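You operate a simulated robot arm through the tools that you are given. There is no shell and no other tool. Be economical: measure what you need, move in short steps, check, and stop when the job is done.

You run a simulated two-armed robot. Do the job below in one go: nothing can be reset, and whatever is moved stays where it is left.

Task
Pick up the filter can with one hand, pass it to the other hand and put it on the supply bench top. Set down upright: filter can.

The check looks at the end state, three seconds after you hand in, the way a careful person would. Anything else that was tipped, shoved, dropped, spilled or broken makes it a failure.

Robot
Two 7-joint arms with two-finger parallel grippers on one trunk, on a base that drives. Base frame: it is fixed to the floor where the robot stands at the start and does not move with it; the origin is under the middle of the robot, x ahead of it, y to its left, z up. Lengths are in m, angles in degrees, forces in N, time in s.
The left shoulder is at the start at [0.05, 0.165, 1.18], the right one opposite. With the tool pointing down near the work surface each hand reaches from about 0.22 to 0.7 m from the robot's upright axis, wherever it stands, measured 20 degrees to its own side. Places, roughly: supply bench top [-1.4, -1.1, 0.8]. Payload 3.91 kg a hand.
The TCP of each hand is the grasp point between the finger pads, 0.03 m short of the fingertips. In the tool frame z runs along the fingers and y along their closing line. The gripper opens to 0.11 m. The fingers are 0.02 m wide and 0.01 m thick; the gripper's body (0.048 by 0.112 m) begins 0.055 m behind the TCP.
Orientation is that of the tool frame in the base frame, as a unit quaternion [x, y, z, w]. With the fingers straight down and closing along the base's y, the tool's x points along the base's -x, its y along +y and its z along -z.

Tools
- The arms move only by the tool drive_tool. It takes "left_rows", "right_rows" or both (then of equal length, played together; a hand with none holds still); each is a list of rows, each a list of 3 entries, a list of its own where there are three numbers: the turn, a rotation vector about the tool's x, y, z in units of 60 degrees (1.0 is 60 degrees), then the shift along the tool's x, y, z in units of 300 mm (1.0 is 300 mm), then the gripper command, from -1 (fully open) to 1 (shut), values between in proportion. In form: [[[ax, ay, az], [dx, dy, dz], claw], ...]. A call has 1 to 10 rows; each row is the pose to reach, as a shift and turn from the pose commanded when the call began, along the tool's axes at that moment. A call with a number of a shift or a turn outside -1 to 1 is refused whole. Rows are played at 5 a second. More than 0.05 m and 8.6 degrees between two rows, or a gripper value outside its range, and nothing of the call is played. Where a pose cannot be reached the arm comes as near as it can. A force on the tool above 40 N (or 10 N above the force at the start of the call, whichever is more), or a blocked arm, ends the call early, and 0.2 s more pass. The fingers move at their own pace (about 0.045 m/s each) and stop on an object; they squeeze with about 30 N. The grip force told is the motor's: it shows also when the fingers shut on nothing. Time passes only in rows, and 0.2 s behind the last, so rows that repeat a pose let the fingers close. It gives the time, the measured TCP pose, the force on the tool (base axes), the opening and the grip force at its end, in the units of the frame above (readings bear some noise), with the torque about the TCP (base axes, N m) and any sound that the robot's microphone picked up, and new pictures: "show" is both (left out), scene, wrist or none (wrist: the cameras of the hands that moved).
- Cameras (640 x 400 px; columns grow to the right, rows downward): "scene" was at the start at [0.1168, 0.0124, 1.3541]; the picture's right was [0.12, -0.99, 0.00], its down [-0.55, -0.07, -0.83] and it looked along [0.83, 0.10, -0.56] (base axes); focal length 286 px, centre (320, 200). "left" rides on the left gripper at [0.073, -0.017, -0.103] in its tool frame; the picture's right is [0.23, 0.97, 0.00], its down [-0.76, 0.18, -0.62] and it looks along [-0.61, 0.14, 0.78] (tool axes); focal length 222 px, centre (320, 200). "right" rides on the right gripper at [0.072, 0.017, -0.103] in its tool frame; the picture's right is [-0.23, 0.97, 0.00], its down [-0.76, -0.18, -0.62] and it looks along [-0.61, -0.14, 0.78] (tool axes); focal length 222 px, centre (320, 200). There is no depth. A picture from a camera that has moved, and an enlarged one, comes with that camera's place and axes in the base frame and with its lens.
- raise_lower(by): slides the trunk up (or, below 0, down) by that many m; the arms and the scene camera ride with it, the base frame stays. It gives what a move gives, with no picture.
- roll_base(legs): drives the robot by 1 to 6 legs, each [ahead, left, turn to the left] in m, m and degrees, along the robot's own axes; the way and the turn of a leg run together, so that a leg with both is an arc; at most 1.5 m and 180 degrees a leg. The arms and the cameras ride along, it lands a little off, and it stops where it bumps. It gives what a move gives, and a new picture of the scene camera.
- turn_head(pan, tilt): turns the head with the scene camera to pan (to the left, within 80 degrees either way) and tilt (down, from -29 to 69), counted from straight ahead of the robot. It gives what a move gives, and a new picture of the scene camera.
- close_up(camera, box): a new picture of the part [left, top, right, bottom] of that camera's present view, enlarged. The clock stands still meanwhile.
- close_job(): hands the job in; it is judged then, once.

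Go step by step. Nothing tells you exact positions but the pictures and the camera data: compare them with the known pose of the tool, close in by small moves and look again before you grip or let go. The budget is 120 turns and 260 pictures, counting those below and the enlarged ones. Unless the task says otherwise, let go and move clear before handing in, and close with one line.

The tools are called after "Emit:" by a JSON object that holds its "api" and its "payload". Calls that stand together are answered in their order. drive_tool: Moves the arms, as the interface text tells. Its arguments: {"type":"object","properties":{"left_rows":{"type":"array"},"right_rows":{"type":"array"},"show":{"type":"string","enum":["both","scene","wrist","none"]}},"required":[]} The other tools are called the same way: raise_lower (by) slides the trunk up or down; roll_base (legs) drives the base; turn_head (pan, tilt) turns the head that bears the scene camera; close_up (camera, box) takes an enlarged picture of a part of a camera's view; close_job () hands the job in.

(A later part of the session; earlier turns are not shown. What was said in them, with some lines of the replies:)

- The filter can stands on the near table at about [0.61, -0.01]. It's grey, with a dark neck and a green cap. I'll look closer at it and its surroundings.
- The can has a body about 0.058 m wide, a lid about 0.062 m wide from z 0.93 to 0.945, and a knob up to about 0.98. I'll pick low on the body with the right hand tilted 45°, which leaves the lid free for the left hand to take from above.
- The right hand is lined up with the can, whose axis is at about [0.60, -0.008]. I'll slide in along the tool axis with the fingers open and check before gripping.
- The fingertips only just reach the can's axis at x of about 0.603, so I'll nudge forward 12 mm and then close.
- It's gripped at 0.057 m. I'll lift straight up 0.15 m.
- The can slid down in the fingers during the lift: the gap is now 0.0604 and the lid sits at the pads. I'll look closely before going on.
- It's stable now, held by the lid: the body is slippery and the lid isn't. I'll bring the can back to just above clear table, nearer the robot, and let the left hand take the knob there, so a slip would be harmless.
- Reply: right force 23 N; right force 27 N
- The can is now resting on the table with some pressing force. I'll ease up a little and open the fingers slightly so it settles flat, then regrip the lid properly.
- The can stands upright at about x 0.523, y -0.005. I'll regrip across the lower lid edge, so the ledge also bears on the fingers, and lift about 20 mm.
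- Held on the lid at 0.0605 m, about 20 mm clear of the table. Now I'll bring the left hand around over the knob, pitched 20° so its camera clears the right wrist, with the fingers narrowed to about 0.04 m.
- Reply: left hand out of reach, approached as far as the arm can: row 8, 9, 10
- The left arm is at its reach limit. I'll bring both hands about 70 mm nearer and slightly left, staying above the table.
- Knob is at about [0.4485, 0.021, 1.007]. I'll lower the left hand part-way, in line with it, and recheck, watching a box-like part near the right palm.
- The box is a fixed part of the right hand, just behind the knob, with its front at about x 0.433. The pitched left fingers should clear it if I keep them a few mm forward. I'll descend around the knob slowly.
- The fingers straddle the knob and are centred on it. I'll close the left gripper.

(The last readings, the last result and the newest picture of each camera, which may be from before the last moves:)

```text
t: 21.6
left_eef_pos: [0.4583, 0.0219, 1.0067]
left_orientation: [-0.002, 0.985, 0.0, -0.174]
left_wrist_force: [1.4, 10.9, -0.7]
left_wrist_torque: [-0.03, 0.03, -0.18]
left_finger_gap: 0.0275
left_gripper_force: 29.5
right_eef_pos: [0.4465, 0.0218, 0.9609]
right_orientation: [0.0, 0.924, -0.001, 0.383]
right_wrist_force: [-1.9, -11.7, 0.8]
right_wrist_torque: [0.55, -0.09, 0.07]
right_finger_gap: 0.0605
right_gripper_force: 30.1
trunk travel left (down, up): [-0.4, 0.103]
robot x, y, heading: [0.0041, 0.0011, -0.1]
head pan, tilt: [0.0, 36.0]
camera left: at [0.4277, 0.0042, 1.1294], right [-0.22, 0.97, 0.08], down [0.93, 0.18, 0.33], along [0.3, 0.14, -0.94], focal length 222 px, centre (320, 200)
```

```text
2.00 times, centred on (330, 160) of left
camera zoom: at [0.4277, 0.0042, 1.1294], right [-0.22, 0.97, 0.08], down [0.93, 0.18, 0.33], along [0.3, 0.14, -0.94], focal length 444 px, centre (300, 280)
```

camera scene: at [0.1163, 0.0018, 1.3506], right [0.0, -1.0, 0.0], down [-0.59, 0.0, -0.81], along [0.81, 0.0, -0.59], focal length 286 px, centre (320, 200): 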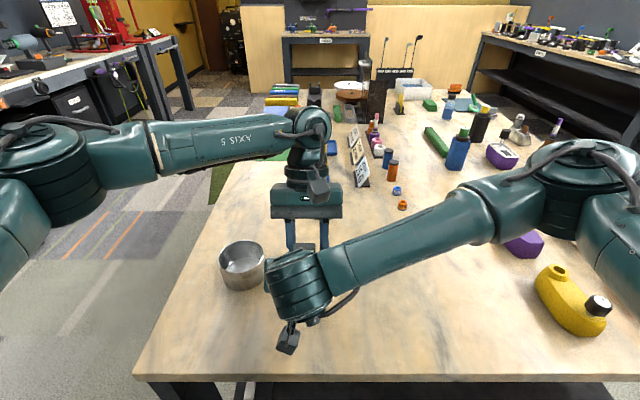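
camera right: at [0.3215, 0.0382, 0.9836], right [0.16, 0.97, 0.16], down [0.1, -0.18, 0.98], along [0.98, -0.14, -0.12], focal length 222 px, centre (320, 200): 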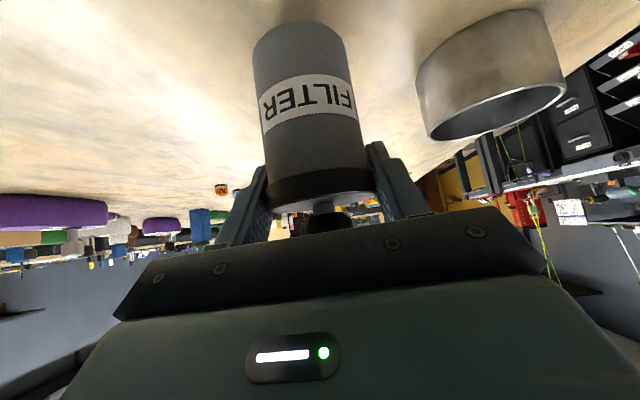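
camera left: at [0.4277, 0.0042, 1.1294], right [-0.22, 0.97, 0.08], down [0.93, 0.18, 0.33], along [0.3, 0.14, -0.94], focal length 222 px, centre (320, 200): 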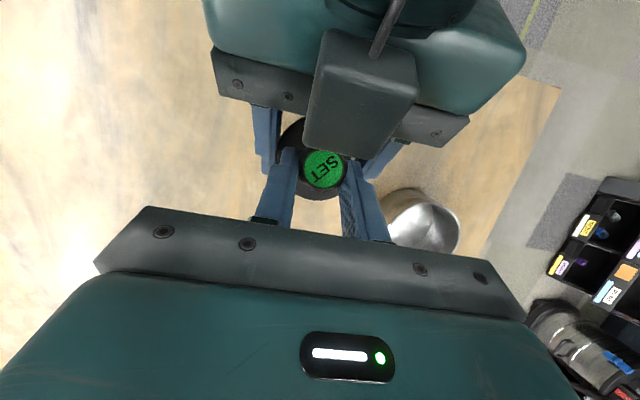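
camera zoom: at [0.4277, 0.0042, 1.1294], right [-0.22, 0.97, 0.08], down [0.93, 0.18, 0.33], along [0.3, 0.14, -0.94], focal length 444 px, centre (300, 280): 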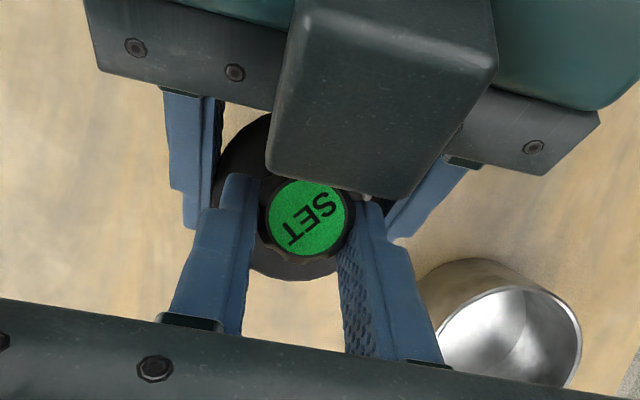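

Left has the knob at 0.0275 m. Now I'll open the right hand and see whether the left holds alone; the bottom is only about 20 mm above the table.

Emit:
{"api": "drive_tool", "payload": {"right_rows": [[[0, 0, 0], [0, 0, 0], 0.2], [[0, 0, 0], [0, 0, 0], -0.3], [[0, 0, 0], [0, 0, 0], -0.6], [[0, 0, 0], [0, 0, 0], -0.6], [[0, 0, 0], [0, 0, 0], -0.6], [[0, 0, 0], [0, 0, 0], -0.6]]}}

Emit:
{"api": "close_up", "payload": {"camera": "left", "box": [220, 60, 440, 260]}}

```text
t: 22.9
left_eef_pos: [0.4588, 0.0204, 1.0068]
left_orientation: [-0.001, 0.985, 0.0, -0.174]
left_wrist_force: [0.0, 0.8, -0.1]
left_wrist_torque: [0.0, -0.02, -0.01]
left_finger_gap: 0.0275
left_gripper_force: 30.3
right_eef_pos: [0.4462, 0.0227, 0.9613]
right_orientation: [0.0, 0.924, 0.0, 0.383]
right_wrist_force: [0.5, -1.0, 0.1]
right_wrist_torque: [0.0, 0.0, -0.01]
right_finger_gap: 0.0878
right_gripper_force: 0.0
trunk travel left (down, up): [-0.4, 0.103]
robot x, y, heading: [0.001, -0.0002, 0.1]
head pan, tilt: [0.0, 36.0]
camera scene: at [0.1163, 0.0018, 1.3506], right [0.0, -1.0, 0.0], down [-0.59, 0.0, -0.81], along [0.81, 0.0, -0.59], focal length 286 px, centre (320, 200)
camera right: at [0.3216, 0.0385, 0.9836], right [0.16, 0.97, 0.16], down [0.1, -0.18, 0.98], along [0.98, -0.14, -0.12], focal length 222 px, centre (320, 200)
```

scene: 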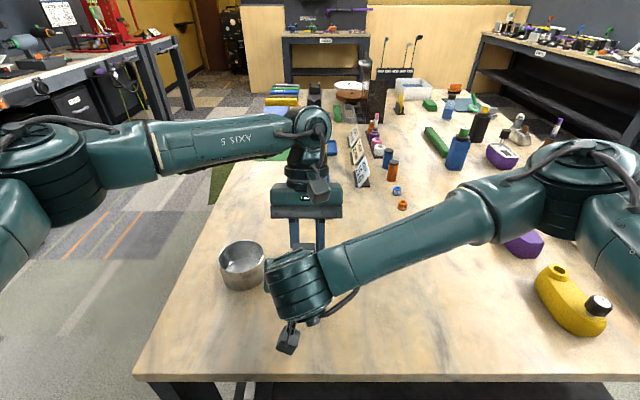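
right: 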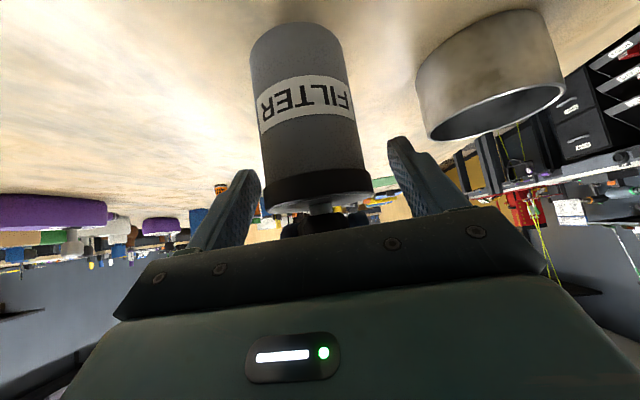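

```text
2.00 times, centred on (330, 160) of left
camera zoom: at [0.4274, 0.0037, 1.1297], right [-0.21, 0.97, 0.08], down [0.93, 0.18, 0.33], along [0.3, 0.14, -0.94], focal length 444 px, centre (300, 280)
```

zoom: 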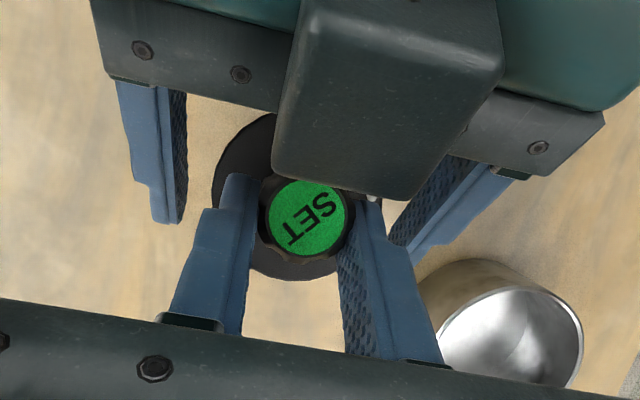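

The can stays put in the left hand. I'll withdraw the right hand back along its axis.

Emit:
{"api": "drive_tool", "payload": {"right_rows": [[[0, 0, 0], [0, 0, -0.1], -0.6], [[0, 0, 0], [0, 0, -0.22], -0.6], [[0, 0, 0], [0, 0, -0.34], -0.6], [[0, 0, 0], [0, -0.1, -0.45], -0.6], [[0, 0, 0], [0, -0.25, -0.45], -0.6], [[0, 0, 0], [0, -0.4, -0.45], -0.6], [[0, 0, 0], [0, -0.55, -0.45], -0.6], [[0, 0, 0], [0, -0.7, -0.45], -0.6]]}}

Emit:
{"api": "close_up", "payload": {"camera": "scene", "box": [240, 160, 400, 320]}}

```text
t: 24.8
left_eef_pos: [0.4594, 0.0198, 1.0077]
left_orientation: [-0.001, 0.985, 0.0, -0.174]
left_wrist_force: [-0.5, -0.2, -0.1]
left_wrist_torque: [0.02, 0.0, -0.01]
left_finger_gap: 0.028
left_gripper_force: 30.5
right_eef_pos: [0.4031, -0.1718, 1.0608]
right_orientation: [-0.001, 0.924, 0.001, 0.383]
right_wrist_force: [-0.8, 0.0, -0.5]
right_wrist_torque: [0.01, -0.03, 0.06]
right_finger_gap: 0.088
right_gripper_force: 0.1
right hand out of reach, approached as far as the arm can: row 6, 7, 8
trunk travel left (down, up): [-0.4, 0.103]
robot x, y, heading: [-0.0008, -0.0016, -0.1]
head pan, tilt: [0.0, 36.0]
camera scene: at [0.1157, 0.0005, 1.3507], right [0.0, -1.0, 0.0], down [-0.59, 0.0, -0.81], along [0.81, 0.0, -0.59], focal length 286 px, centre (320, 200)
camera right: at [0.2792, -0.1556, 1.0826], right [0.16, 0.97, 0.16], down [0.1, -0.18, 0.98], along [0.98, -0.14, -0.12], focal length 222 px, centre (320, 200)
```

scene: 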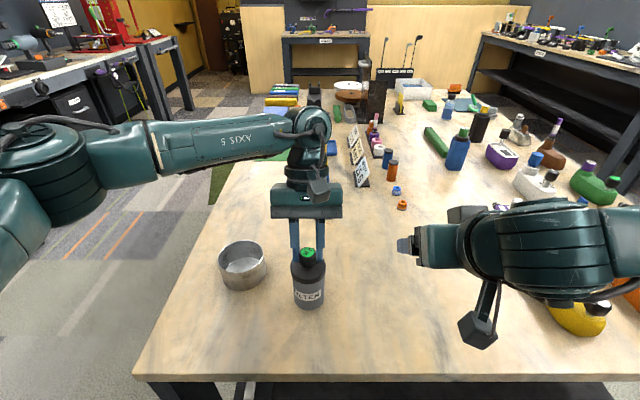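
right: 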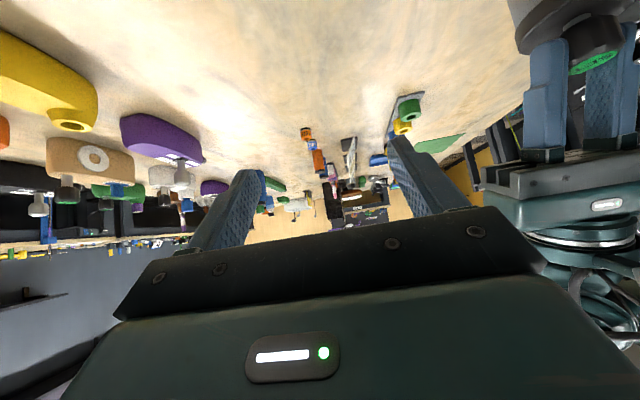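

```text
2.50 times, centred on (320, 240) of scene
camera zoom: at [0.1157, 0.0005, 1.3507], right [0.0, -1.0, 0.0], down [-0.59, 0.0, -0.81], along [0.81, 0.0, -0.59], focal length 714 px, centre (320, 100)
```

zoom: 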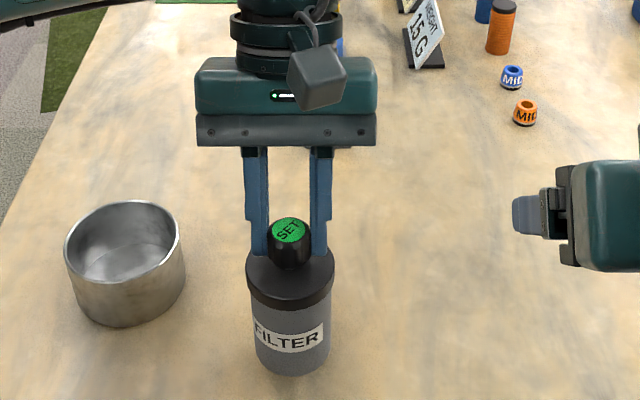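

The left hand holds it alone, about 24 mm up. I'll lift it 0.12 m and confirm it doesn't slip.

Emit:
{"api": "drive_tool", "payload": {"left_rows": [[[0, 0, 0], [0.02, 0, -0.055], 1], [[0, 0, 0], [0.05, 0, -0.137], 1], [[0, 0, 0], [0.08, 0, -0.22], 1], [[0, 0, 0], [0.11, 0, -0.3], 1], [[0, 0, 0], [0.137, 0, -0.376], 1], [[0, 0, 0], [0.137, 0, -0.376], 1], [[0, 0, 0], [0.137, 0, -0.376], 1], [[0, 0, 0], [0.137, 0, -0.376], 1]]}}

Emit:
{"api": "close_up", "payload": {"camera": "left", "box": [220, 60, 440, 260]}}

```text
t: 26.6
left_eef_pos: [0.4583, 0.02, 1.1266]
left_orientation: [-0.001, 0.985, 0.0, -0.174]
left_wrist_force: [-0.5, 0.3, -1.5]
left_wrist_torque: [-0.01, -0.02, -0.02]
left_finger_gap: 0.0277
left_gripper_force: 30.0
right_eef_pos: [0.4026, -0.1704, 1.0599]
right_orientation: [0.0, 0.924, 0.0, 0.382]
right_wrist_force: [0.5, 0.2, 0.6]
right_wrist_torque: [0.02, -0.01, -0.02]
right_finger_gap: 0.0881
right_gripper_force: 0.1
trunk travel left (down, up): [-0.4, 0.103]
robot x, y, heading: [-0.0003, -0.0006, 0.0]
head pan, tilt: [0.0, 36.0]
camera scene: at [0.1163, 0.0018, 1.3506], right [0.0, -1.0, 0.0], down [-0.59, 0.0, -0.81], along [0.81, 0.0, -0.59], focal length 286 px, centre (320, 200)
camera left: at [0.4274, 0.0036, 1.2494], right [-0.21, 0.97, 0.08], down [0.93, 0.18, 0.33], along [0.3, 0.14, -0.94], focal length 222 px, centre (320, 200)
```

scene: 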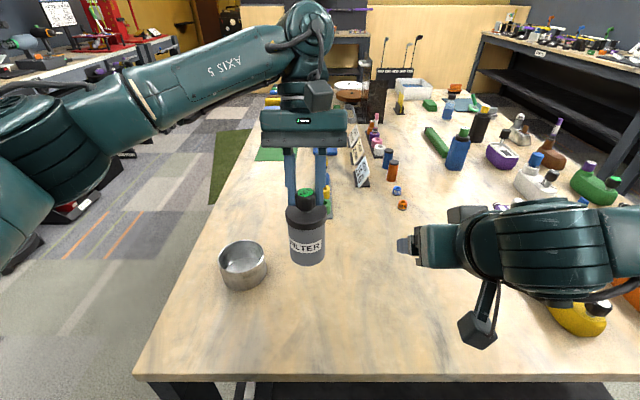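
left: 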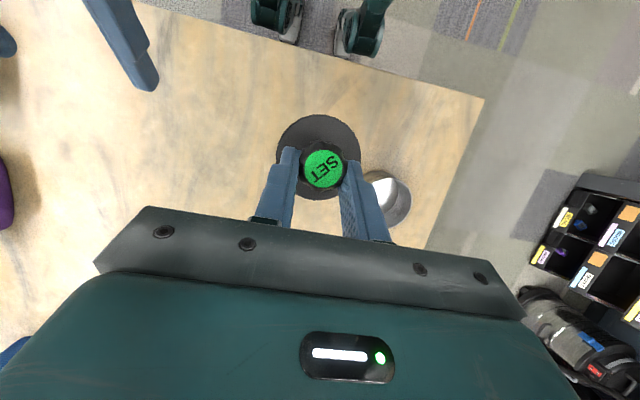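

```text
2.00 times, centred on (330, 160) of left
camera zoom: at [0.4274, 0.0036, 1.2494], right [-0.21, 0.97, 0.08], down [0.93, 0.18, 0.33], along [0.3, 0.14, -0.94], focal length 444 px, centre (300, 280)
```

zoom: 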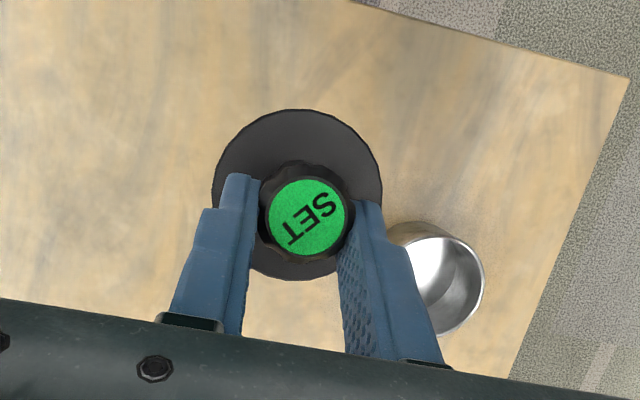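

The grip holds without slipping. The supply bench is behind and to the right, so I'll look that way before driving.

Emit:
{"api": "turn_head", "payload": {"pan": -80, "tilt": 20}}

Emit:
{"api": "turn_head", "payload": {"pan": 80, "tilt": 25}}

```text
t: 28.1
left_eef_pos: [0.4585, 0.0202, 1.1266]
left_orientation: [-0.002, 0.985, 0.0, -0.174]
left_wrist_force: [-0.2, -0.3, -1.6]
left_wrist_torque: [0.02, -0.01, -0.01]
left_finger_gap: 0.0275
left_gripper_force: 30.0
right_eef_pos: [0.4044, -0.1703, 1.06]
right_orientation: [0.0, 0.924, -0.001, 0.383]
right_wrist_force: [0.0, -0.2, 0.7]
right_wrist_torque: [0.0, 0.0, 0.0]
right_finger_gap: 0.0879
right_gripper_force: 0.0
trunk travel left (down, up): [-0.4, 0.103]
robot x, y, heading: [-0.0023, -0.0027, -0.1]
head pan, tilt: [-80.0, 20.0]
camera scene: at [0.045, -0.0899, 1.376], right [-0.98, -0.17, 0.0], down [-0.06, 0.34, -0.94], along [0.16, -0.93, -0.34], focal length 286 px, centre (320, 200)
```

scene: 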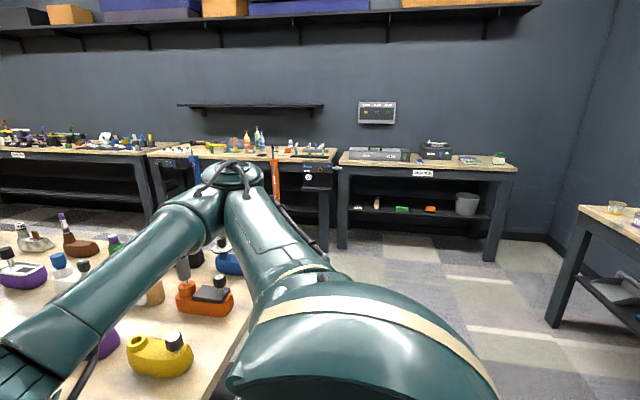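

```text
t: 30.5
left_eef_pos: [0.4591, 0.0202, 1.1263]
left_orientation: [-0.001, 0.985, 0.0, -0.174]
left_wrist_force: [-0.8, 0.1, -0.9]
left_wrist_torque: [0.0, -0.04, 0.02]
left_finger_gap: 0.0275
left_gripper_force: 29.7
right_eef_pos: [0.4041, -0.1708, 1.0596]
right_orientation: [0.0, 0.924, 0.001, 0.383]
right_wrist_force: [0.0, -1.3, 0.1]
right_wrist_torque: [0.03, 0.01, 0.01]
right_finger_gap: 0.0881
right_gripper_force: 0.2
trunk travel left (down, up): [-0.4, 0.103]
robot x, y, heading: [0.0009, -0.0003, -0.1]
head pan, tilt: [80.0, 25.0]
camera scene: at [0.0448, 0.0925, 1.3679], right [0.98, -0.17, 0.0], down [-0.07, -0.42, -0.91], along [0.16, 0.89, -0.42], focal length 286 px, centre (320, 200)
```

scene: 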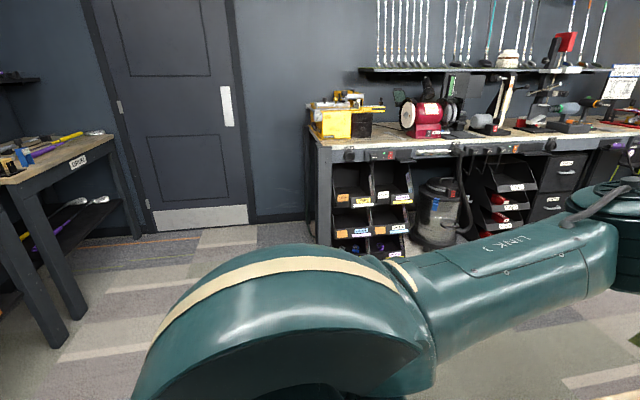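

The supply bench should be the one at the right edge, with a corner near [-1.0, -1.4]. I'll back away from the table by 0.4 m, then turn right and look.

Emit:
{"api": "turn_head", "payload": {"pan": 0, "tilt": 25}}

Emit:
{"api": "roll_base", "payload": {"legs": [[-0.4, 0, 0], [0, 0, -90]]}}

```text
t: 32.1
left_eef_pos: [0.4593, 0.0195, 1.1258]
left_orientation: [-0.001, 0.985, 0.0, -0.174]
left_wrist_force: [0.0, 0.1, -0.9]
left_wrist_torque: [0.0, -0.01, -0.01]
left_finger_gap: 0.0275
left_gripper_force: 30.2
right_eef_pos: [0.4033, -0.1698, 1.06]
right_orientation: [0.0, 0.924, 0.0, 0.383]
right_wrist_force: [0.2, 0.0, -0.2]
right_wrist_torque: [-0.01, 0.01, -0.03]
right_finger_gap: 0.0878
right_gripper_force: 0.1
trunk travel left (down, up): [-0.4, 0.103]
robot x, y, heading: [0.0038, 0.0029, -0.1]
head pan, tilt: [0.0, 25.0]
camera scene: at [0.1209, 0.0019, 1.3679], right [0.0, -1.0, 0.0], down [-0.42, 0.0, -0.91], along [0.91, 0.0, -0.42], focal length 286 px, centre (320, 200)
```

scene: 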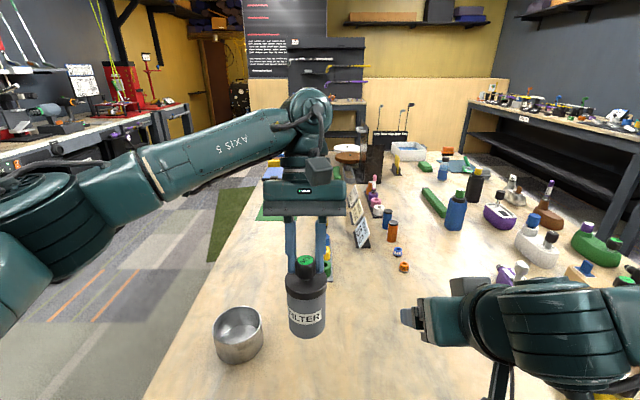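

```text
t: 38.4
left_eef_pos: [-0.3759, -0.458, 1.1267]
left_orientation: [0.691, 0.701, 0.122, -0.123]
left_wrist_force: [1.0, 0.6, -2.2]
left_wrist_torque: [-0.01, 0.03, 0.02]
left_finger_gap: 0.0274
left_gripper_force: 29.5
right_eef_pos: [-0.5672, -0.4064, 1.06]
right_orientation: [0.649, 0.657, -0.269, 0.272]
right_wrist_force: [-0.8, 0.0, 0.0]
right_wrist_torque: [0.02, 0.02, -0.05]
right_finger_gap: 0.0879
right_gripper_force: 0.2
trunk travel left (down, up): [-0.4, 0.103]
robot x, y, heading: [-0.3996, 0.0017, -89.1]
head pan, tilt: [0.0, 25.0]
camera scene: at [-0.401, -0.1195, 1.3679], right [-1.0, -0.01, 0.0], down [-0.01, 0.42, -0.91], along [0.01, -0.91, -0.42], focal length 286 px, centre (320, 200)
```

scene: 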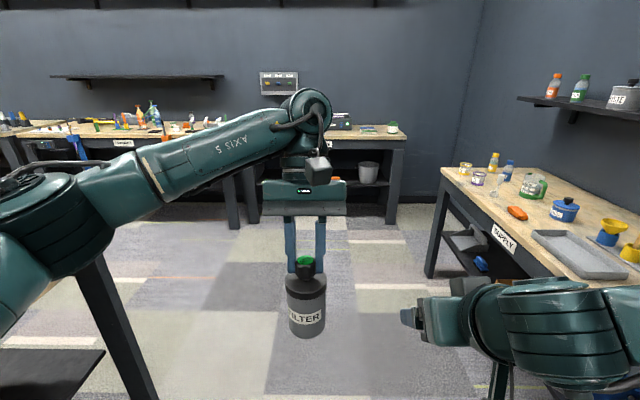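

That's the SUPPLY bench. Its front edge is at about x -1.11 and it runs along y from about -1.76 to -0.45. I'll turn to face it and slide left for a better view.

Emit:
{"api": "roll_base", "payload": {"legs": [[0, 0, -91], [0, 0.9, 0]]}}

Emit:
{"api": "turn_head", "payload": {"pan": 0, "tilt": 38}}

```text
t: 46.9
left_eef_pos: [-0.872, -0.9051, 1.1266]
left_orientation: [0.985, -0.01, 0.174, 0.001]
left_wrist_force: [0.8, -1.0, -1.6]
left_wrist_torque: [0.01, -0.02, 0.01]
left_finger_gap: 0.0272
left_gripper_force: 30.0
right_eef_pos: [-0.8134, -0.7158, 1.0603]
right_orientation: [0.924, -0.01, -0.383, -0.004]
right_wrist_force: [-0.4, -1.2, -0.7]
right_wrist_torque: [-0.03, 0.0, -0.02]
right_finger_gap: 0.0882
right_gripper_force: 0.0
trunk travel left (down, up): [-0.4, 0.103]
robot x, y, heading: [-0.4117, -0.8927, 178.8]
head pan, tilt: [0.0, 25.0]
camera scene: at [-0.5353, -0.8907, 1.3679], right [0.02, 1.0, 0.0], down [0.42, -0.01, -0.91], along [-0.91, 0.02, -0.42], focal length 286 px, centre (320, 200)
```

scene: 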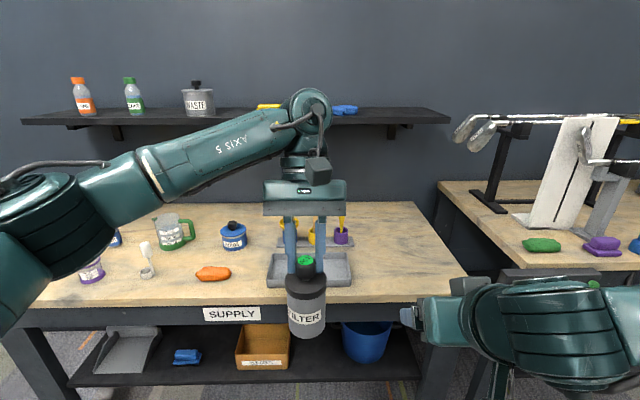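

```text
t: 47.7
left_eef_pos: [-0.8716, -0.9058, 1.1264]
left_orientation: [0.985, -0.011, 0.174, 0.002]
left_wrist_force: [-0.3, -0.6, -0.6]
left_wrist_torque: [-0.02, 0.0, -0.01]
left_finger_gap: 0.0275
left_gripper_force: 29.7
right_eef_pos: [-0.8135, -0.7154, 1.0594]
right_orientation: [0.924, -0.01, -0.382, -0.004]
right_wrist_force: [0.0, -1.3, -0.2]
right_wrist_torque: [-0.03, 0.01, 0.01]
right_finger_gap: 0.0879
right_gripper_force: 0.1
trunk travel left (down, up): [-0.4, 0.103]
robot x, y, heading: [-0.4154, -0.8966, 178.7]
head pan, tilt: [0.0, 38.0]
camera scene: at [-0.5295, -0.8906, 1.3476], right [0.02, 1.0, 0.0], down [0.62, -0.01, -0.79], along [-0.79, 0.02, -0.62], focal length 286 px, centre (320, 200)
```

scene: 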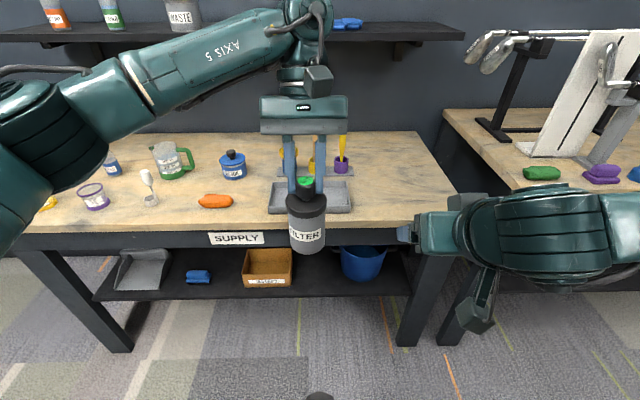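

There's clear bench to the right of the tray, around [-1.26, -0.62]. I'll slide right to line up and drive forward 0.33 m, with the can still high.

Emit:
{"api": "roll_base", "payload": {"legs": [[0, -0.286, 1.2], [0.33, 0, 0]]}}

```text
t: 51.5
left_eef_pos: [-1.1993, -0.635, 1.1263]
left_orientation: [0.985, 0.005, 0.173, -0.001]
left_wrist_force: [1.0, 0.6, -1.6]
left_wrist_torque: [-0.02, 0.01, 0.0]
left_finger_gap: 0.0277
left_gripper_force: 29.7
right_eef_pos: [-1.1464, -0.4428, 1.0609]
right_orientation: [0.924, 0.004, -0.382, 0.002]
right_wrist_force: [0.1, -0.6, -0.1]
right_wrist_torque: [-0.03, -0.01, -0.01]
right_finger_gap: 0.0878
right_gripper_force: 0.0
trunk travel left (down, up): [-0.4, 0.103]
robot x, y, heading: [-0.7431, -0.6105, -179.3]
head pan, tilt: [0.0, 38.0]
camera scene: at [-0.8571, -0.6091, 1.3475], right [-0.01, 1.0, 0.0], down [0.62, 0.01, -0.79], along [-0.79, -0.01, -0.62], focal length 286 px, centre (320, 200)
```

scene: 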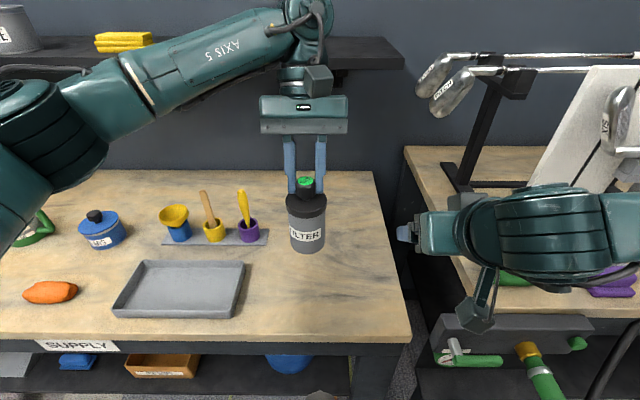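

The can is over the free area. I'll extend 50 mm and lower 0.15 m, then check the height.

Emit:
{"api": "drive_tool", "payload": {"left_rows": [[[0, 0, 0], [-0.066, 0, 0.083], 1], [[0, 0, 0], [-0.131, 0, 0.165], 1], [[0, 0, 0], [-0.197, 0, 0.248], 1], [[0, 0, 0], [-0.262, 0, 0.33], 1], [[0, 0, 0], [-0.328, 0, 0.413], 1], [[0, 0, 0], [-0.328, 0, 0.413], 1]]}}

Emit:
{"api": "close_up", "payload": {"camera": "scene", "box": [240, 140, 400, 300]}}

```text
t: 52.9
left_eef_pos: [-1.2492, -0.6353, 0.9762]
left_orientation: [0.985, 0.006, 0.174, -0.001]
left_wrist_force: [0.1, 0.5, -1.3]
left_wrist_torque: [-0.01, 0.0, 0.03]
left_finger_gap: 0.0276
left_gripper_force: 30.0
right_eef_pos: [-1.1462, -0.443, 1.0594]
right_orientation: [0.924, 0.004, -0.383, 0.002]
right_wrist_force: [0.5, 0.3, 0.2]
right_wrist_torque: [0.0, -0.01, 0.0]
right_finger_gap: 0.0882
right_gripper_force: 0.0
trunk travel left (down, up): [-0.4, 0.103]
robot x, y, heading: [-0.7371, -0.6108, -179.6]
head pan, tilt: [0.0, 38.0]
camera scene: at [-0.8564, -0.6092, 1.3476], right [-0.01, 1.0, 0.0], down [0.62, 0.01, -0.79], along [-0.79, -0.01, -0.62], focal length 286 px, centre (320, 200)
camera left: at [-1.2155, -0.6179, 1.0992], right [0.22, -0.97, 0.08], down [-0.93, -0.19, 0.33], along [-0.3, -0.14, -0.94], focal length 222 px, centre (320, 200)
```

scene: 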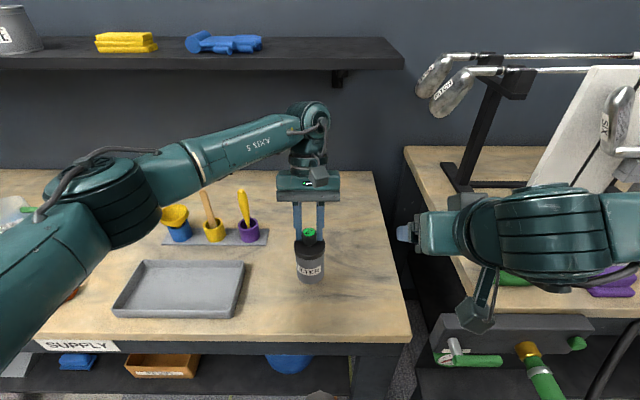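
left: 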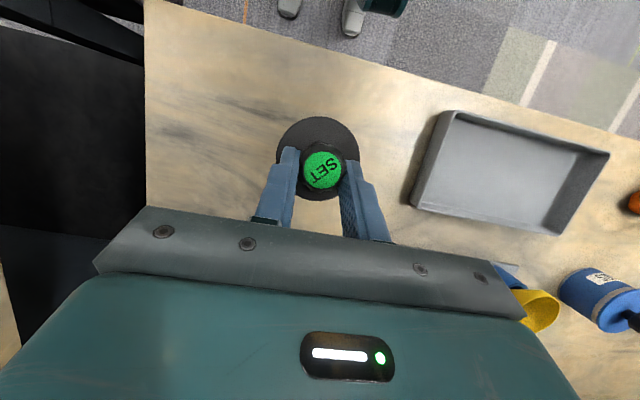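

```text
2.50 times, centred on (320, 220) of scene
camera zoom: at [-0.8564, -0.6092, 1.3476], right [-0.01, 1.0, 0.0], down [0.62, 0.01, -0.79], along [-0.79, -0.01, -0.62], focal length 714 px, centre (320, 150)
```

zoom: 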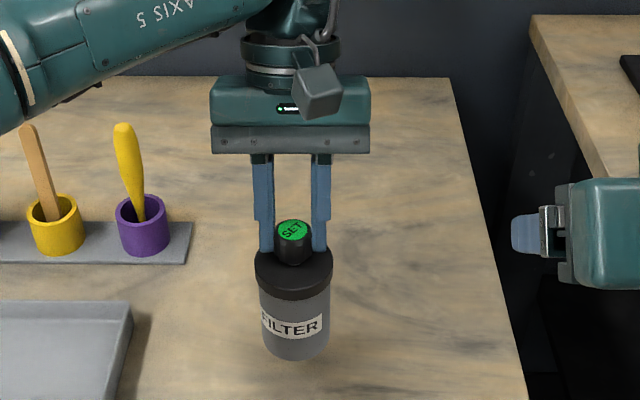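

About 50 mm left to go. I'll lower 40 mm gently and check the force.

Emit:
{"api": "drive_tool", "payload": {"left_rows": [[[0, 0, 0], [-0.011, 0, 0.031], 1], [[0, 0, 0], [-0.023, 0, 0.0625], 1], [[0, 0, 0], [-0.034, 0, 0.094], 1], [[0, 0, 0], [-0.0456, 0, 0.125], 1], [[0, 0, 0], [-0.0456, 0, 0.125], 1]], "show": "scene"}}

Emit:
{"api": "close_up", "payload": {"camera": "scene", "box": [260, 200, 360, 300]}}

```text
t: 54.1
left_eef_pos: [-1.2488, -0.6344, 0.9349]
left_orientation: [0.985, 0.006, 0.174, -0.001]
left_wrist_force: [-0.6, -0.8, -1.7]
left_wrist_torque: [0.0, 0.04, 0.0]
left_finger_gap: 0.0274
left_gripper_force: 29.8
right_eef_pos: [-1.1459, -0.4427, 1.0596]
right_orientation: [0.924, 0.004, -0.383, 0.001]
right_wrist_force: [-1.4, 0.3, 0.1]
right_wrist_torque: [0.02, -0.03, 0.0]
right_finger_gap: 0.088
right_gripper_force: 0.1
trunk travel left (down, up): [-0.4, 0.103]
robot x, y, heading: [-0.7394, -0.6109, -179.6]
head pan, tilt: [0.0, 38.0]
camera scene: at [-0.8565, -0.6091, 1.3476], right [-0.01, 1.0, 0.0], down [0.62, 0.01, -0.79], along [-0.79, -0.01, -0.62], focal length 286 px, centre (320, 200)
```

scene: 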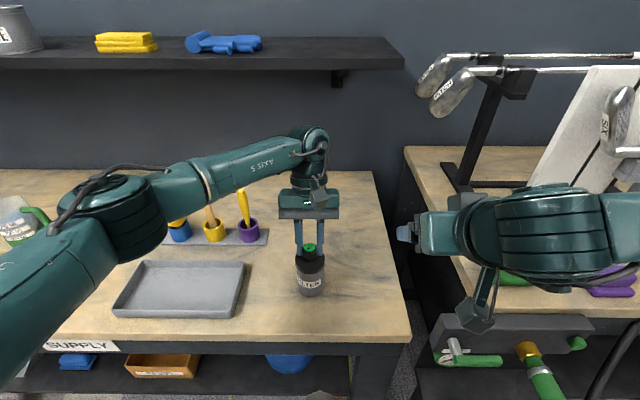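

```text
4.00 times, centred on (310, 250) of scene
camera zoom: at [-0.8565, -0.6091, 1.3476], right [-0.01, 1.0, 0.0], down [0.62, 0.01, -0.79], along [-0.79, -0.01, -0.62], focal length 1142 px, centre (360, 0)
```

zoom: 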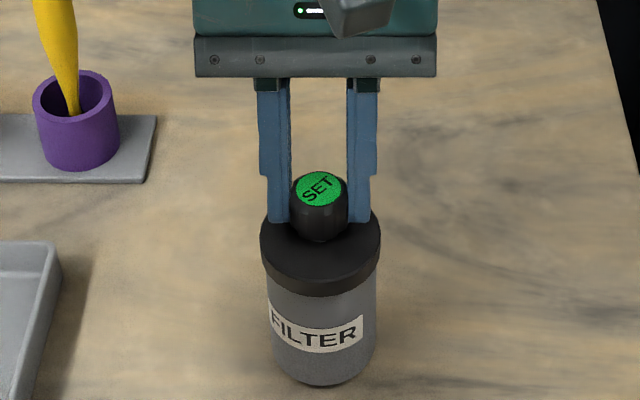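

Emit:
{"api": "drive_tool", "payload": {"left_rows": [[[0, 0, 0], [-0.0034, 0, 0.0094], 1], [[0, 0, 0], [-0.0068, 0, 0.0188], 1], [[0, 0, 0], [-0.0068, 0, 0.0188], 1]], "show": "none"}}

Emit:
{"api": "close_up", "payload": {"camera": "scene", "box": [260, 220, 360, 320]}}

```text
t: 54.9
left_eef_pos: [-1.2487, -0.6349, 0.9301]
left_orientation: [0.985, 0.005, 0.174, -0.001]
left_wrist_force: [-0.2, 0.6, -0.9]
left_wrist_torque: [0.0, 0.01, -0.02]
left_finger_gap: 0.0274
left_gripper_force: 30.0
right_eef_pos: [-1.1454, -0.4431, 1.0604]
right_orientation: [0.924, 0.003, -0.383, 0.001]
right_wrist_force: [0.1, 1.1, 0.2]
right_wrist_torque: [0.03, 0.0, -0.02]
right_finger_gap: 0.0879
right_gripper_force: 0.2
trunk travel left (down, up): [-0.4, 0.103]
robot x, y, heading: [-0.74, -0.6101, -179.2]
head pan, tilt: [0.0, 38.0]
```

```text
4.00 times, centred on (310, 270) of scene
camera zoom: at [-0.8565, -0.6091, 1.3476], right [-0.01, 1.0, 0.0], down [0.62, 0.01, -0.79], along [-0.79, -0.01, -0.62], focal length 1142 px, centre (360, -80)
```

zoom: 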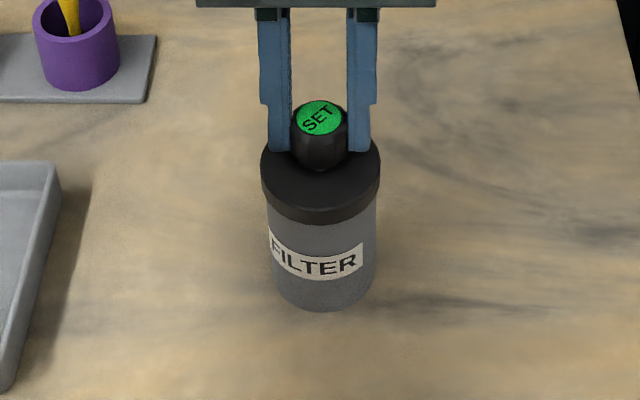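

Roughly 5 mm left. I'll keep going down in 2–3 mm steps until contact.

Emit:
{"api": "drive_tool", "payload": {"left_rows": [[[0, 0, 0], [-0.0023, 0, 0.0063], 1], [[0, 0, 0], [-0.0046, 0, 0.0126], 1], [[0, 0, 0], [-0.0046, 0, 0.0126], 1]], "show": "none"}}

Emit:
{"api": "drive_tool", "payload": {"left_rows": [[[0, 0, 0], [-0.0011, 0, 0.0031], 1], [[0, 0, 0], [-0.0023, 0, 0.0063], 1], [[0, 0, 0], [-0.0023, 0, 0.0063], 1]], "show": "none"}}

Emit:
{"api": "close_up", "payload": {"camera": "scene", "box": [260, 220, 360, 320]}}

```text
t: 55.7
left_eef_pos: [-1.2484, -0.6347, 0.9292]
left_orientation: [0.985, 0.005, 0.172, -0.001]
left_wrist_force: [-1.6, -1.6, 20.4]
left_wrist_torque: [-0.42, -0.4, 0.02]
left_finger_gap: 0.0275
left_gripper_force: 29.9
right_eef_pos: [-1.144, -0.4435, 1.0616]
right_orientation: [0.923, 0.003, -0.384, 0.001]
right_wrist_force: [-0.4, 0.0, -0.7]
right_wrist_torque: [0.0, 0.02, 0.03]
right_finger_gap: 0.088
right_gripper_force: 0.1
trunk travel left (down, up): [-0.4, 0.103]
robot x, y, heading: [-0.7372, -0.6111, -179.7]
head pan, tilt: [0.0, 38.0]
```

```text
t: 56.5
left_eef_pos: [-1.2474, -0.6354, 0.9263]
left_orientation: [0.985, 0.006, 0.172, -0.002]
left_wrist_force: [-2.5, -2.7, 26.0]
left_wrist_torque: [-0.13, -0.13, -0.02]
left_finger_gap: 0.0276
left_gripper_force: 29.8
right_eef_pos: [-1.145, -0.4432, 1.0609]
right_orientation: [0.924, 0.005, -0.383, 0.002]
right_wrist_force: [0.3, -0.1, -0.4]
right_wrist_torque: [-0.02, -0.02, 0.04]
right_finger_gap: 0.088
right_gripper_force: 0.0
trunk travel left (down, up): [-0.4, 0.103]
robot x, y, heading: [-0.7395, -0.6077, -179.8]
head pan, tilt: [0.0, 38.0]
```

```text
4.00 times, centred on (310, 270) of scene
camera zoom: at [-0.8544, -0.6092, 1.3479], right [-0.01, 1.0, 0.0], down [0.61, 0.01, -0.79], along [-0.79, -0.01, -0.61], focal length 1142 px, centre (360, -80)
```

zoom: 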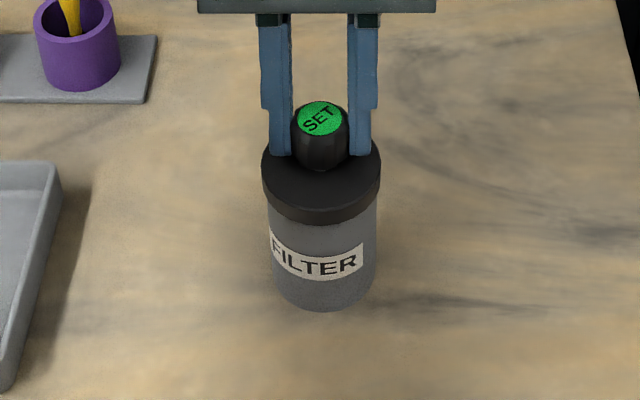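

The can is firmly on the bench (26 N of contact, no slip in view). I'll ease off about 4 mm, then open the left fingers a little.

Emit:
{"api": "drive_tool", "payload": {"left_rows": [[[0, 0, 0], [0.0023, 0, -0.0063], 1], [[0, 0, 0], [0.0046, 0, -0.0126], 1], [[0, 0, 0], [0.0046, 0, -0.0126], 0.4], [[0, 0, 0], [0.0046, 0, -0.0126], 0.2], [[0, 0, 0], [0.0046, 0, -0.0126], 0.1], [[0, 0, 0], [0.0046, 0, -0.0126], 0.1]]}}

Emit:
{"api": "close_up", "payload": {"camera": "scene", "box": [260, 220, 360, 320]}}

```text
t: 57.9
left_eef_pos: [-1.2479, -0.6354, 0.9283]
left_orientation: [0.985, 0.005, 0.175, -0.001]
left_wrist_force: [0.1, -0.6, 0.1]
left_wrist_torque: [0.01, 0.0, 0.01]
left_finger_gap: 0.0495
left_gripper_force: 0.0
right_eef_pos: [-1.1455, -0.4436, 1.0599]
right_orientation: [0.924, 0.003, -0.383, 0.001]
right_wrist_force: [-0.7, 0.3, 0.4]
right_wrist_torque: [0.0, 0.03, -0.01]
right_finger_gap: 0.0877
right_gripper_force: 0.1
trunk travel left (down, up): [-0.4, 0.103]
robot x, y, heading: [-0.7405, -0.6115, -179.6]
head pan, tilt: [0.0, 38.0]
camera scene: at [-0.8564, -0.6091, 1.3476], right [-0.01, 1.0, 0.0], down [0.62, 0.01, -0.79], along [-0.79, -0.01, -0.62], focal length 286 px, centre (320, 200)
camera left: at [-1.2141, -0.6175, 1.0511], right [0.22, -0.97, 0.08], down [-0.93, -0.19, 0.33], along [-0.3, -0.14, -0.94], focal length 222 px, centre (320, 200)
```

scene: 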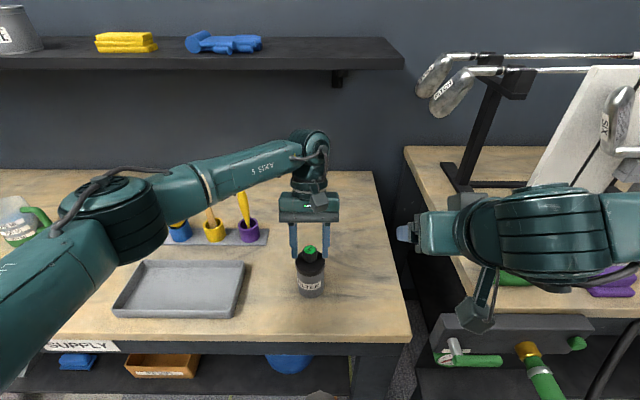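
left: 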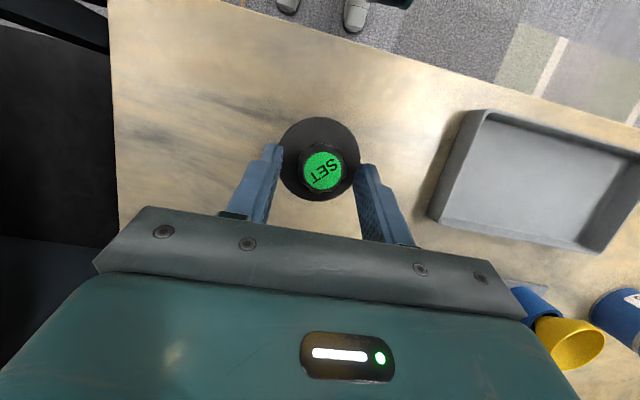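

```text
4.00 times, centred on (310, 270) of scene
camera zoom: at [-0.8564, -0.6091, 1.3476], right [-0.01, 1.0, 0.0], down [0.62, 0.01, -0.79], along [-0.79, -0.01, -0.62], focal length 1142 px, centre (360, -80)
```

zoom: 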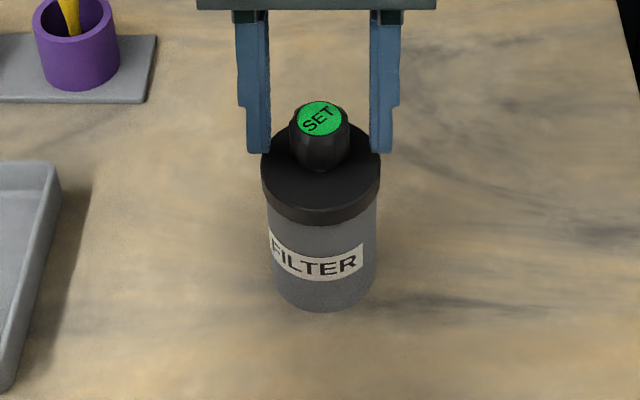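

It's released and standing upright. I'll withdraw up along the tool axis, then check.

Emit:
{"api": "drive_tool", "payload": {"left_rows": [[[0, 0, 0], [0, 0, -0.07], 0.1], [[0, 0, 0], [0, 0, -0.17], 0.1], [[0, 0, 0], [0.05, 0, -0.3], 0.1], [[0, 0, 0], [0.15, 0, -0.4], 0.1], [[0, 0, 0], [0.25, 0, -0.5], 0.1], [[0, 0, 0], [0.25, 0, -0.5], 0.1]], "show": "scene"}}

Emit:
{"api": "close_up", "payload": {"camera": "scene", "box": [240, 200, 380, 320]}}

```text
t: 59.3
left_eef_pos: [-1.2309, -0.6349, 1.0944]
left_orientation: [0.985, 0.005, 0.174, -0.002]
left_wrist_force: [0.0, -0.8, 0.3]
left_wrist_torque: [0.02, -0.02, 0.04]
left_finger_gap: 0.0494
left_gripper_force: 0.0
right_eef_pos: [-1.1459, -0.4422, 1.0585]
right_orientation: [0.924, 0.004, -0.383, 0.002]
right_wrist_force: [-0.2, 0.1, 0.0]
right_wrist_torque: [0.01, -0.01, 0.03]
right_finger_gap: 0.088
right_gripper_force: 0.1
trunk travel left (down, up): [-0.4, 0.103]
robot x, y, heading: [-0.7401, -0.6106, -179.2]
head pan, tilt: [0.0, 38.0]
camera scene: at [-0.8567, -0.6091, 1.3475], right [-0.01, 1.0, 0.0], down [0.62, 0.01, -0.79], along [-0.79, -0.01, -0.62], focal length 286 px, centre (320, 200)
```

scene: 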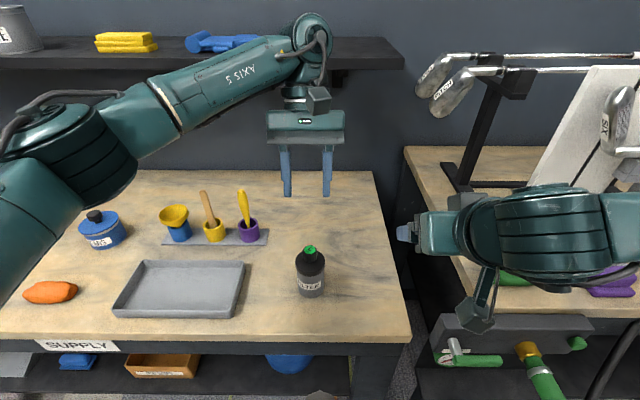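

```text
3.33 times, centred on (310, 260) of scene
camera zoom: at [-0.8567, -0.6091, 1.3475], right [-0.01, 1.0, 0.0], down [0.62, 0.01, -0.79], along [-0.79, -0.01, -0.62], focal length 952 px, centre (353, 0)
```

zoom: 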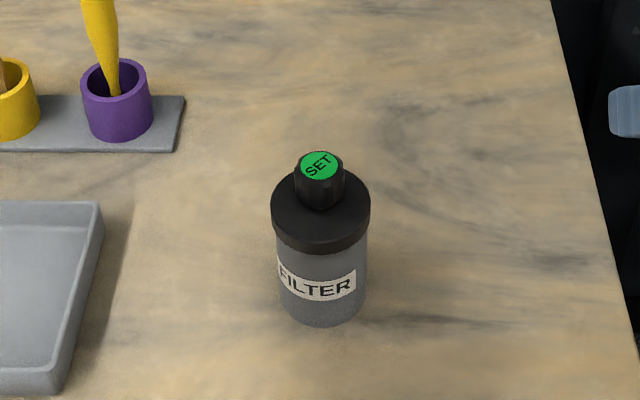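

The filter can stands upright on the supply bench, both hands are clear and nothing else was disturbed, so I'm handing in.

Emit:
{"api": "close_job", "payload": {}}

```text
The job is handed in.
```

The filter can is upright on the supply bench top: the right hand picked it up, passed it to the left, and the left set it down. Both hands are clear, and I saw nothing else tipped or moved.
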